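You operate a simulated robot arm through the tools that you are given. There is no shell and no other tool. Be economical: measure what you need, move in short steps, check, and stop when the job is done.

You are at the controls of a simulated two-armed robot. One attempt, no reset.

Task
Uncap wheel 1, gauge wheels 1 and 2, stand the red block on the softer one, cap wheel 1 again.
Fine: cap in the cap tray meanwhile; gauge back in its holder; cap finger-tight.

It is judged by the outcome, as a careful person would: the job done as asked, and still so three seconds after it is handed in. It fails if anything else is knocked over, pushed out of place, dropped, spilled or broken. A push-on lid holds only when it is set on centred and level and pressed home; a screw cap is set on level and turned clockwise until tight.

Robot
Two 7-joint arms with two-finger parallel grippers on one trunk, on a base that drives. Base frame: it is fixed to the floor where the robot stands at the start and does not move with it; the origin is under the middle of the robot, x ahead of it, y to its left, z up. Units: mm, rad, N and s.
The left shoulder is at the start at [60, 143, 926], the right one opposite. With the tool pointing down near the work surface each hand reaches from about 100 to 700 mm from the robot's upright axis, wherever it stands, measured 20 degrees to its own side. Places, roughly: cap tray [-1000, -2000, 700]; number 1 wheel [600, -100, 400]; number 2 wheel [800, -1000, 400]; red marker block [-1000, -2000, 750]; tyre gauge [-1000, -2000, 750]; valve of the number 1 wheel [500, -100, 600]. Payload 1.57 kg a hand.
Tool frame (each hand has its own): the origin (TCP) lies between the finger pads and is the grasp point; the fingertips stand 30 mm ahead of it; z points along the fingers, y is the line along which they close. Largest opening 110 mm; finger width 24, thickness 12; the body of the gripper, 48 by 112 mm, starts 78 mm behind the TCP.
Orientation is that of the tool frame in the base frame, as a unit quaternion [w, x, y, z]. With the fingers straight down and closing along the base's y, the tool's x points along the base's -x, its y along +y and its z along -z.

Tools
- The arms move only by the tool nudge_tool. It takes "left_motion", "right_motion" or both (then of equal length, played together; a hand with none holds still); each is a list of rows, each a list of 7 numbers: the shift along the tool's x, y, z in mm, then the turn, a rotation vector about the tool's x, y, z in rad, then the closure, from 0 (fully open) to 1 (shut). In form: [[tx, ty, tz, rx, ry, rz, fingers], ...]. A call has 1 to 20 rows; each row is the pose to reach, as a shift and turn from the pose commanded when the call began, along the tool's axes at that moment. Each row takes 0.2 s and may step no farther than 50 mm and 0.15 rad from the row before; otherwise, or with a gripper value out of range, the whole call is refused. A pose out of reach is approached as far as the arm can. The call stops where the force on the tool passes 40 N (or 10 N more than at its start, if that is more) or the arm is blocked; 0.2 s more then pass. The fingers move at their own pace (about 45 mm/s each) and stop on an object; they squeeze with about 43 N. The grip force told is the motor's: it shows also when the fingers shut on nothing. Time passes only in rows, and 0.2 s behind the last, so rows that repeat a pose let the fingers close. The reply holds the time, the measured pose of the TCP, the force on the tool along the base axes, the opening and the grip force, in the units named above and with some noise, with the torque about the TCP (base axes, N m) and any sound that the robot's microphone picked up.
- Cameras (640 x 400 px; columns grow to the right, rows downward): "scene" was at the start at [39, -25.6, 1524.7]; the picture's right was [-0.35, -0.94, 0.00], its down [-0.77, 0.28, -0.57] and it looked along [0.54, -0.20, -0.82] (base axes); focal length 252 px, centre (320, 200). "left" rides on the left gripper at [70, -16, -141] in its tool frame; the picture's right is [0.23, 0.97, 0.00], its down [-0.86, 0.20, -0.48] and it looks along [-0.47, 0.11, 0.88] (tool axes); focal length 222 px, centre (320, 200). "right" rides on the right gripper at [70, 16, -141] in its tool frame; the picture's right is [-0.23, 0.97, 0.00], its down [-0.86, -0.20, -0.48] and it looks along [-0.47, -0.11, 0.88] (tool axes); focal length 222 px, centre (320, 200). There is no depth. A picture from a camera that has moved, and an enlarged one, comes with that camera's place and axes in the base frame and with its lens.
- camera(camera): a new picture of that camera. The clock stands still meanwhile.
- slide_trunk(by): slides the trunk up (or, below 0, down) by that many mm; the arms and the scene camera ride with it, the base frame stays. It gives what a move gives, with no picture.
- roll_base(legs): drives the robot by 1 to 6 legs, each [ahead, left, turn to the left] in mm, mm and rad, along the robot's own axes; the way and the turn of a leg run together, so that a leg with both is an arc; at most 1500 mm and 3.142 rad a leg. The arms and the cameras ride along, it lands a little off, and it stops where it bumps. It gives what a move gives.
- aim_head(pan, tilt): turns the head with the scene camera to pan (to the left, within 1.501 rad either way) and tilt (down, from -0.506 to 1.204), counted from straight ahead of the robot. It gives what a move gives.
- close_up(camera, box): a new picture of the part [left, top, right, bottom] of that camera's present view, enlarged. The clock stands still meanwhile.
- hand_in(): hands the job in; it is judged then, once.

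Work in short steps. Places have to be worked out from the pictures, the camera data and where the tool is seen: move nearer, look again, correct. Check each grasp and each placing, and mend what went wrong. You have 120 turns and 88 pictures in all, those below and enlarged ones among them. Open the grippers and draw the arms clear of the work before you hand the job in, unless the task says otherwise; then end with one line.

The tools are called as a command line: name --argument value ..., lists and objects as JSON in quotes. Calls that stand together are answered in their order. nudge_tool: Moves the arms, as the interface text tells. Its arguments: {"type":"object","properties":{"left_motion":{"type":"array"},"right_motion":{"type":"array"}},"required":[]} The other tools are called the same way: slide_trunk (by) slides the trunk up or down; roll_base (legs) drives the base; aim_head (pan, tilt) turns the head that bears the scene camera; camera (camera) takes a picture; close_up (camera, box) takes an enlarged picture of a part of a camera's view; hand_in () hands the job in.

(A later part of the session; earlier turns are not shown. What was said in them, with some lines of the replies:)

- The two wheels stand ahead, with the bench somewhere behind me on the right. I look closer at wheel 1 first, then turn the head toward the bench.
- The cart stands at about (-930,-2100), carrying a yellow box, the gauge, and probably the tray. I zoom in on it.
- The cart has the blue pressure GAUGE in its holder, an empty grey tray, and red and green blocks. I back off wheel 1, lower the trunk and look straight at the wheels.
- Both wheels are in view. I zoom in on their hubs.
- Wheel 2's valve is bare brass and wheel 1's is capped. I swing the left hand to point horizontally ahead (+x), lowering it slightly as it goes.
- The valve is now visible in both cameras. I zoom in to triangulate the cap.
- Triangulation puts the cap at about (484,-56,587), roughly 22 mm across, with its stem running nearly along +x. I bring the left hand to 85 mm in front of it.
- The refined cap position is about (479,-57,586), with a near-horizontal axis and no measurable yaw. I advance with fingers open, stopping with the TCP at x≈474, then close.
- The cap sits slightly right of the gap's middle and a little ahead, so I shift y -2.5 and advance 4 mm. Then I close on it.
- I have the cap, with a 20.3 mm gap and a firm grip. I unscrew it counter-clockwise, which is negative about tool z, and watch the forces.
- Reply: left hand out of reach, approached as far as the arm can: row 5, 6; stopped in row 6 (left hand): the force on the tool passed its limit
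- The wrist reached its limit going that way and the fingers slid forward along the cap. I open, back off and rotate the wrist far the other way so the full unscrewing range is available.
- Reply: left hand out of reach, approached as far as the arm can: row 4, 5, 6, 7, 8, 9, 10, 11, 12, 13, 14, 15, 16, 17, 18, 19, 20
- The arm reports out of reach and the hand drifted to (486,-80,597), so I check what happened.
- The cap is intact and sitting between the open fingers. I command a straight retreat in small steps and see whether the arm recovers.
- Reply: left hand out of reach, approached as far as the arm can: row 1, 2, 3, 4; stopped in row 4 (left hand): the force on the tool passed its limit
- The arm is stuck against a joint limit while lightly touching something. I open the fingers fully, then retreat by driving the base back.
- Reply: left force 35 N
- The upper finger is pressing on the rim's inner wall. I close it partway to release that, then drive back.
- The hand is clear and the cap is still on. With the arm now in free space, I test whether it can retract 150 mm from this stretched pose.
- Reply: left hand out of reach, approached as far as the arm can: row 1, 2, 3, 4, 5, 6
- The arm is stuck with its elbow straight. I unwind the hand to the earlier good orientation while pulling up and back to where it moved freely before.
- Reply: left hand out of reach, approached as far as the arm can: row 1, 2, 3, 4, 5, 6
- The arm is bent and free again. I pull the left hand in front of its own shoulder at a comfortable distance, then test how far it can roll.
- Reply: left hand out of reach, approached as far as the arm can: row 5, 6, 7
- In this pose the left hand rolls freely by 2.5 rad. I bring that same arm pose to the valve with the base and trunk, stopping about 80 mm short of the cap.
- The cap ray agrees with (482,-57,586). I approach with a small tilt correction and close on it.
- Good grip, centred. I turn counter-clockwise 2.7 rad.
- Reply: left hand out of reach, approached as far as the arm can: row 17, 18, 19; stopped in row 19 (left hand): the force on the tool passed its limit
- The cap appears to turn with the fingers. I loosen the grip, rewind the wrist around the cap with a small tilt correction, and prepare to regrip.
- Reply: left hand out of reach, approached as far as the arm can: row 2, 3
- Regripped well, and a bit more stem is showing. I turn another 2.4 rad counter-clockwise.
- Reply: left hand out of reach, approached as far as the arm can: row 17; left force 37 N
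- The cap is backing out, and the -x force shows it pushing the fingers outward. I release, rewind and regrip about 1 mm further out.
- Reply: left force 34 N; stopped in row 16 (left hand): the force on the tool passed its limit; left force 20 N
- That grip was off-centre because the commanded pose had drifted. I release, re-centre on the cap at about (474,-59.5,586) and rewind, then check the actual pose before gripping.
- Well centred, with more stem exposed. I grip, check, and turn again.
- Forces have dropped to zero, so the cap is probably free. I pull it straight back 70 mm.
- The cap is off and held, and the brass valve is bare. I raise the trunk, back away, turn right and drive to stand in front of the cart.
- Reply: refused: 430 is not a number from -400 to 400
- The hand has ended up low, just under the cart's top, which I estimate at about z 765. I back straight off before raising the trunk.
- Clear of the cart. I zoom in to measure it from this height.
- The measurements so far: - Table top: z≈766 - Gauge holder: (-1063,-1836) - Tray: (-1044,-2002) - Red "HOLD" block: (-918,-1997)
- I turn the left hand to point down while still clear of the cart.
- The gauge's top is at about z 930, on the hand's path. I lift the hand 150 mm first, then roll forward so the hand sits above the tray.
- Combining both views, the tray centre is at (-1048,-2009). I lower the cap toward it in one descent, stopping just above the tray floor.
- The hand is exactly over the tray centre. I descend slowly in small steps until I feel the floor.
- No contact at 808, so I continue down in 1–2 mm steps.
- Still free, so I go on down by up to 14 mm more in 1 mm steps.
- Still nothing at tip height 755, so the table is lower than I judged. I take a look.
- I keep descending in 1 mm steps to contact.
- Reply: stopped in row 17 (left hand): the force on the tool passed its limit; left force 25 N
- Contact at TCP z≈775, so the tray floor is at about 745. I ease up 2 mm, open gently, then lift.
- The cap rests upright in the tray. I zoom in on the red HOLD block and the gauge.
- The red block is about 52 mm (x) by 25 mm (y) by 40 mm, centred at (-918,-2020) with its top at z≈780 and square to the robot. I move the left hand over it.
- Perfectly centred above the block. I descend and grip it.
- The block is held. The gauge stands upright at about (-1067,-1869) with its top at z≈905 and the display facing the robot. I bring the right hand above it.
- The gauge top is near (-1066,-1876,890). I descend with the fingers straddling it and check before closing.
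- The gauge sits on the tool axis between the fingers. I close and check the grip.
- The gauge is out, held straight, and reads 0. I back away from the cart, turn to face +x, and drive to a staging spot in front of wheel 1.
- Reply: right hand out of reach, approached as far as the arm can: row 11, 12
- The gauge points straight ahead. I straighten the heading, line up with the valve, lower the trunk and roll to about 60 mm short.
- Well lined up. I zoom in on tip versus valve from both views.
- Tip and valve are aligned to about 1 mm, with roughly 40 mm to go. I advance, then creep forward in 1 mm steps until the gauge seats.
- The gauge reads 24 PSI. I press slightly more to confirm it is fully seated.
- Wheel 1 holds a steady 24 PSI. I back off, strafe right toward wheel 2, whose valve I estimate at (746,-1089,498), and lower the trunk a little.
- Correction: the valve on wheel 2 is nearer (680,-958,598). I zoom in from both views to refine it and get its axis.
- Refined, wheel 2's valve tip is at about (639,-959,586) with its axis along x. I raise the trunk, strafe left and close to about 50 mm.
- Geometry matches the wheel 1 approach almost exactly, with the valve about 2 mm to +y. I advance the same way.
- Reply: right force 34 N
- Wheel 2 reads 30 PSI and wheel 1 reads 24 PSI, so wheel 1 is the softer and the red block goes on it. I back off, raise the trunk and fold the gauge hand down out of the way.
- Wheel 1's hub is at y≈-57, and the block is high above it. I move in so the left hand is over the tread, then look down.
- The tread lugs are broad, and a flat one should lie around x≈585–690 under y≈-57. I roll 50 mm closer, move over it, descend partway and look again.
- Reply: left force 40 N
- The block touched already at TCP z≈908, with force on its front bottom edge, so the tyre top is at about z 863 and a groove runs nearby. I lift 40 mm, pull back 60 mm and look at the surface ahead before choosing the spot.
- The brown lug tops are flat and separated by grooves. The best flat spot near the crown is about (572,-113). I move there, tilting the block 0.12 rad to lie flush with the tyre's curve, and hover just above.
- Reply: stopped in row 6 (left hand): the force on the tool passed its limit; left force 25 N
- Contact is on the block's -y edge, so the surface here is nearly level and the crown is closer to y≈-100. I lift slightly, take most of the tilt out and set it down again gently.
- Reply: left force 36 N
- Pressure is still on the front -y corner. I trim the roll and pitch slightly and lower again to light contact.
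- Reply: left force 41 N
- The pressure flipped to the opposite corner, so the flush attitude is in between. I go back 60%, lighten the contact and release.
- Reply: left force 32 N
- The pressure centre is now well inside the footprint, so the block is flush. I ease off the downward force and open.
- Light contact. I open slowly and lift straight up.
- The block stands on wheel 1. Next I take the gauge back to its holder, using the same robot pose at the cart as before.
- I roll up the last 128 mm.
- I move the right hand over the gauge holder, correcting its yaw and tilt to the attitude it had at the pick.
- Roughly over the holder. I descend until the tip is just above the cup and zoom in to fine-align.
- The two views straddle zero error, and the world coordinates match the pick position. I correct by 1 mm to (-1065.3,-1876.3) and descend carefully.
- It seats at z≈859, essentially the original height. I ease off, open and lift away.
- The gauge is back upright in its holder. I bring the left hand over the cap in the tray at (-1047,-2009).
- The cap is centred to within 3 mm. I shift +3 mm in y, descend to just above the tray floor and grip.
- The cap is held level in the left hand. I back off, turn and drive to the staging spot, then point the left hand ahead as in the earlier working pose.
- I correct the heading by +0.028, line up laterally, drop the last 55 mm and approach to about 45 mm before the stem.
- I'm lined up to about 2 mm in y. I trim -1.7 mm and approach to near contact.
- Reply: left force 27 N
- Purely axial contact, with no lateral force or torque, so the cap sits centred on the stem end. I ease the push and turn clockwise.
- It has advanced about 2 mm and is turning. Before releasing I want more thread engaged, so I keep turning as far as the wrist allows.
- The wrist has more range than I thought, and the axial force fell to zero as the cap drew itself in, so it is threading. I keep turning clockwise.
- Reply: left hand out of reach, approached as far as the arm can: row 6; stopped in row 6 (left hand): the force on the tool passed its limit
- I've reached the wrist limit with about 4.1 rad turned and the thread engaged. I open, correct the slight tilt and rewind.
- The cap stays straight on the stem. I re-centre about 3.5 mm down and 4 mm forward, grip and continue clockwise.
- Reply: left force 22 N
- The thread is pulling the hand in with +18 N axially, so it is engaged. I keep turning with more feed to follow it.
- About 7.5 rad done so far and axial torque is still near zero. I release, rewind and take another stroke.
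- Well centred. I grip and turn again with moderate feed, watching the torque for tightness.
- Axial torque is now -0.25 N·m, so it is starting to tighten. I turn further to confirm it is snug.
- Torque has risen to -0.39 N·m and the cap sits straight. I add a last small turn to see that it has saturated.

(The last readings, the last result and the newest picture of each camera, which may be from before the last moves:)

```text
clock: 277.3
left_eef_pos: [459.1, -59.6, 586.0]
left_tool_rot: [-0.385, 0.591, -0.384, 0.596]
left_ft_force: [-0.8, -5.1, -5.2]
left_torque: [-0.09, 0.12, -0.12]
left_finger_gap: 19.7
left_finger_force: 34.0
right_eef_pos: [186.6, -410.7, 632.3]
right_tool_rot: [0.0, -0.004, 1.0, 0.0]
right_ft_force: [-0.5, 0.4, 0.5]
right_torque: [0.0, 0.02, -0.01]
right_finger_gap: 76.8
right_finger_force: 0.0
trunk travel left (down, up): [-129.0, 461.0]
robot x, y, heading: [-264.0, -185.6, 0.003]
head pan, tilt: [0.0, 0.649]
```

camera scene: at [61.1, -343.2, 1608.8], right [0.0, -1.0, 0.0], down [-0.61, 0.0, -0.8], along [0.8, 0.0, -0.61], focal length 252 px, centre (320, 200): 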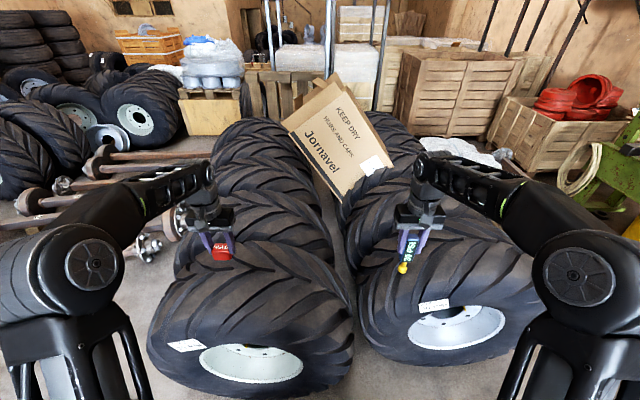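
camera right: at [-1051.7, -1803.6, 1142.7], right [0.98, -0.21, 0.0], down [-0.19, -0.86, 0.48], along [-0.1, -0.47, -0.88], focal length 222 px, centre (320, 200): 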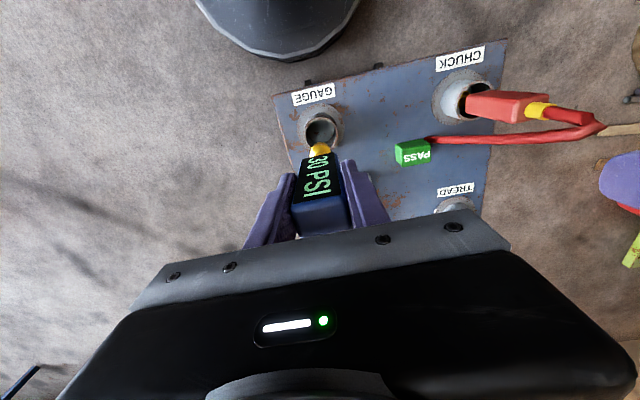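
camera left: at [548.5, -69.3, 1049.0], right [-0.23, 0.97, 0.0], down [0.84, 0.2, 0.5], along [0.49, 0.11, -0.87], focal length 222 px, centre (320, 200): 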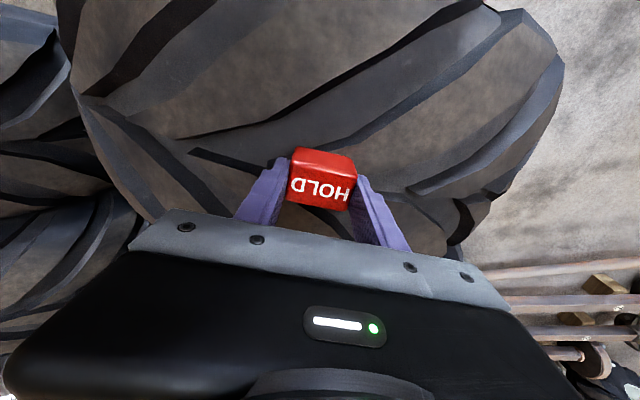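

The reading is ambiguous after a short turn, so I take one more full stroke to be sure the cap is tight.

nudge_tool --left_motion '[[0, 0, 0, 0, 0, 0, 0.66], [0, 0, 0, 0, 0, 0, 0.66], [0, 0, 0, 0, 0, -0.148, 0.66], [0, 0, 0, 0, 0, -0.296, 0.66], [0, 0, 0, 0, 0, -0.444, 0.66], [0, 0, 0, 0, 0, -0.592, 0.66], [0, 0, 0, 0, 0, -0.74, 0.66], [0, 0, 0, 0, 0, -0.888, 0.66], [0, 0, 0, 0, 0, -1.036, 0.66], [0, 0, 0, 0, 0, -1.184, 0.66], [0, 0, 0, 0, 0, -1.332, 0.66], [0, 0, 0, 0, 0, -1.48, 0.66], [0, 0, 0, 0, 0, -1.628, 0.66], [0, 0, 0, 0, 0, -1.776, 0.66], [0, 0, 0, 0, 0, -1.924, 0.66], [0, 0, 0, 0, 0, -2.072, 0.66], [0, 0, 0, 0, 0, -2.22, 0.66], [0, 0, 0, 0, 0, -2.368, 0.66], [0, 0, 0, 0, 0, -2.516, 0.66], [0, 0, 0, 0, 0, -2.664, 0.66]]'

nudge_tool --left_motion '[[0, 0, 0, 0, 0, -0.14, 0.66], [0, 0, 0, 0, 0, -0.28, 0.66], [0, 0, 0, 0, 0, -0.42, 0.66], [0, 0, 0, 0, 0, -0.56, 0.66], [0, 0, 0, 0, 0, -0.56, 0.66]]'

```text
clock: 281.5
left_eef_pos: [459.3, -59.9, 585.9]
left_tool_rot: [0.49, 0.512, 0.484, 0.513]
left_ft_force: [0.6, -0.4, -0.2]
left_torque: [0.0, 0.03, 0.0]
left_finger_gap: 37.4
left_finger_force: 0.0
right_eef_pos: [186.8, -409.7, 633.7]
right_tool_rot: [0.001, -0.004, 1.0, 0.0]
right_ft_force: [0.8, -0.3, -0.1]
right_torque: [0.0, -0.02, 0.02]
right_finger_gap: 76.8
right_finger_force: 0.0
trunk travel left (down, up): [-129.0, 461.0]
robot x, y, heading: [-263.5, -182.3, 0.003]
head pan, tilt: [0.0, 0.649]
```

```text
clock: 282.7
left_eef_pos: [459.9, -61.5, 585.4]
left_tool_rot: [0.612, 0.358, 0.607, 0.359]
left_ft_force: [1.0, 1.3, -0.3]
left_torque: [0.02, 0.03, 0.01]
left_finger_gap: 37.4
left_finger_force: 0.1
right_eef_pos: [186.4, -410.1, 634.0]
right_tool_rot: [0.001, -0.003, 1.0, 0.001]
right_ft_force: [0.2, -0.4, -1.1]
right_torque: [0.0, -0.01, 0.01]
right_finger_gap: 77.2
right_finger_force: 0.0
trunk travel left (down, up): [-129.0, 461.0]
robot x, y, heading: [-263.6, -177.3, 0.002]
head pan, tilt: [0.0, 0.649]
```

Centred again. I grip and turn about 0.8 rad, reading the torque straight away.

nudge_tool --left_motion '[[0, 0, 0.5, 0, 0, 0, 0.85], [0, 0, 0.5, 0, 0, 0, 1], [0, 0, 0.5, 0, 0, 0, 1], [0, 0, 0.5, 0, 0, 0.14, 1], [0, 0, 0.5, 0, 0, 0.28, 1], [0, 0, 0.5, 0, 0, 0.42, 1], [0, 0, 0.5, 0, 0, 0.56, 1], [0, 0, 0.5, 0, 0, 0.7, 1]]'

nudge_tool --left_motion '[[0, 0, 0, 0, 0, 0.14, 1], [0, 0, 0, 0, 0, 0.28, 1], [0, 0, 0, 0, 0, 0.42, 1], [0, 0, 0, 0, 0, 0.56, 1], [0, 0, 0, 0, 0, 0.7, 1], [0, 0, 0, 0, 0, 0.84, 1]]'

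nudge_tool --left_motion '[[0, 0, 0, 0, 0, 0.14, 1], [0, 0, 0, 0, 0, 0.28, 1], [0, 0, 0, 0, 0, 0.42, 1], [0, 0, 0, 0, 0, 0.56, 1], [0, 0, 0, 0, 0, 0.7, 1], [0, 0, 0, 0, 0, 0.84, 1]]'

```text
clock: 284.5
left_eef_pos: [460.5, -58.8, 585.1]
left_tool_rot: [0.45, 0.546, 0.445, 0.548]
left_ft_force: [-3.6, -2.0, -6.3]
left_torque: [-0.12, 0.16, -0.07]
left_finger_gap: 19.8
left_finger_force: 33.3
right_eef_pos: [186.9, -409.7, 633.4]
right_tool_rot: [0.001, -0.004, 1.0, -0.001]
right_ft_force: [-1.0, -0.5, -0.6]
right_torque: [0.0, 0.02, 0.02]
right_finger_gap: 77.2
right_finger_force: 0.0
trunk travel left (down, up): [-129.0, 461.0]
robot x, y, heading: [-262.3, -184.5, -0.004]
head pan, tilt: [0.0, 0.649]
```

```text
clock: 285.9
left_eef_pos: [459.8, -59.9, 585.0]
left_tool_rot: [0.188, 0.68, 0.185, 0.684]
left_ft_force: [1.5, 2.9, -2.3]
left_torque: [-0.1, 0.18, 0.09]
left_finger_gap: 19.6
left_finger_force: 33.6
right_eef_pos: [187.2, -408.9, 633.4]
right_tool_rot: [0.002, -0.004, 1.0, 0.0]
right_ft_force: [-0.2, -0.2, -0.2]
right_torque: [0.03, 0.01, -0.01]
right_finger_gap: 77.1
right_finger_force: 0.0
trunk travel left (down, up): [-129.0, 461.0]
robot x, y, heading: [-260.8, -178.3, -0.002]
head pan, tilt: [0.0, 0.649]
```

```text
clock: 287.3
left_eef_pos: [461.0, -61.0, 585.3]
left_tool_rot: [-0.107, 0.696, -0.109, 0.702]
left_ft_force: [-2.0, 0.6, -1.1]
left_torque: [-0.26, 0.03, -0.01]
left_finger_gap: 19.8
left_finger_force: 33.7
right_eef_pos: [186.6, -409.3, 634.3]
right_tool_rot: [0.001, -0.003, 1.0, 0.0]
right_ft_force: [-1.1, -0.3, 0.1]
right_torque: [0.05, 0.02, -0.01]
right_finger_gap: 77.2
right_finger_force: 0.0
trunk travel left (down, up): [-129.0, 461.0]
robot x, y, heading: [-265.7, -182.7, 0.001]
head pan, tilt: [0.0, 0.649]
```

Turning 2.4 rad more with no feed drew nothing in, and only the pads' slip torque showed, so the cap is home and tight. I open and back straight away.

nudge_tool --left_motion '[[0, 0, 0, 0, 0, 0, 0.6], [0, 0, 0, 0, 0, 0, 0.55], [0, 0, 0, 0, 0, 0, 0.5], [0, 0, 0, 0, 0, 0, 0.5]]'

roll_base --legs '[[-400, 0, 0]]'

aim_head --pan 0.1 --tilt 0.5

close_up --camera "scene" --box '[220, 110, 420, 250]'

```text
clock: 288.3
left_eef_pos: [459.9, -60.4, 585.4]
left_tool_rot: [-0.106, 0.696, -0.108, 0.702]
left_ft_force: [0.4, -0.1, -0.5]
left_torque: [-0.01, 0.02, 0.02]
left_finger_gap: 55.2
left_finger_force: 0.1
right_eef_pos: [186.1, -410.4, 633.5]
right_tool_rot: [0.001, -0.003, 1.0, 0.0]
right_ft_force: [0.4, -0.2, 0.5]
right_torque: [-0.03, 0.01, -0.03]
right_finger_gap: 77.0
right_finger_force: 0.1
trunk travel left (down, up): [-129.0, 461.0]
robot x, y, heading: [-259.2, -182.8, 0.006]
head pan, tilt: [0.0, 0.649]
```

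```text
clock: 290.8
left_eef_pos: [55.7, -60.9, 586.2]
left_tool_rot: [-0.105, 0.696, -0.109, 0.702]
left_ft_force: [-0.3, 0.1, 0.2]
left_torque: [-0.01, 0.0, -0.01]
left_finger_gap: 54.9
left_finger_force: 0.1
right_eef_pos: [-219.0, -411.8, 633.9]
right_tool_rot: [0.001, -0.003, 1.0, 0.0]
right_ft_force: [0.1, 0.5, -0.1]
right_torque: [-0.03, 0.01, 0.01]
right_finger_gap: 76.9
right_finger_force: 0.1
trunk travel left (down, up): [-129.0, 461.0]
robot x, y, heading: [-665.7, -184.2, -0.006]
head pan, tilt: [0.0, 0.649]
```

```text
clock: 291.5
left_eef_pos: [56.3, -60.6, 586.3]
left_tool_rot: [-0.105, 0.696, -0.11, 0.702]
left_ft_force: [0.3, 0.2, -0.6]
left_torque: [0.04, 0.0, 0.03]
left_finger_gap: 55.3
left_finger_force: 0.1
right_eef_pos: [-218.2, -410.9, 633.5]
right_tool_rot: [0.001, -0.003, 1.0, 0.0]
right_ft_force: [0.0, 0.1, 0.6]
right_torque: [0.02, -0.04, 0.0]
right_finger_gap: 77.0
right_finger_force: 0.0
trunk travel left (down, up): [-129.0, 461.0]
robot x, y, heading: [-669.2, -180.7, 0.001]
head pan, tilt: [0.099, 0.499]
```

```text
2.86 times, centred on (320, 180) of scene
camera zoom: at [-603.5, -173.1, 1167.2], right [0.1, -1.0, 0.0], down [-0.48, -0.05, -0.88], along [0.87, 0.09, -0.48], focal length 721 px, centre (320, 257)
```

zoom: 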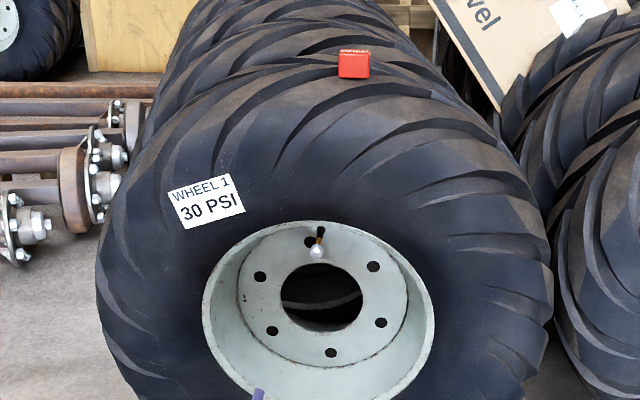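

The cap is on the wheel 1 valve, the red block stands on wheel 1, the gauge is back in its holder, and both hands are open and clear. I hand the job in.

hand_in

```text
The job is handed in.
```

The job is handed in: wheel 1 read 24 PSI and wheel 2 read 30 PSI, so the red block stands on wheel 1, wheel 1's cap is back on finger-tight, and the gauge is back in its holder.
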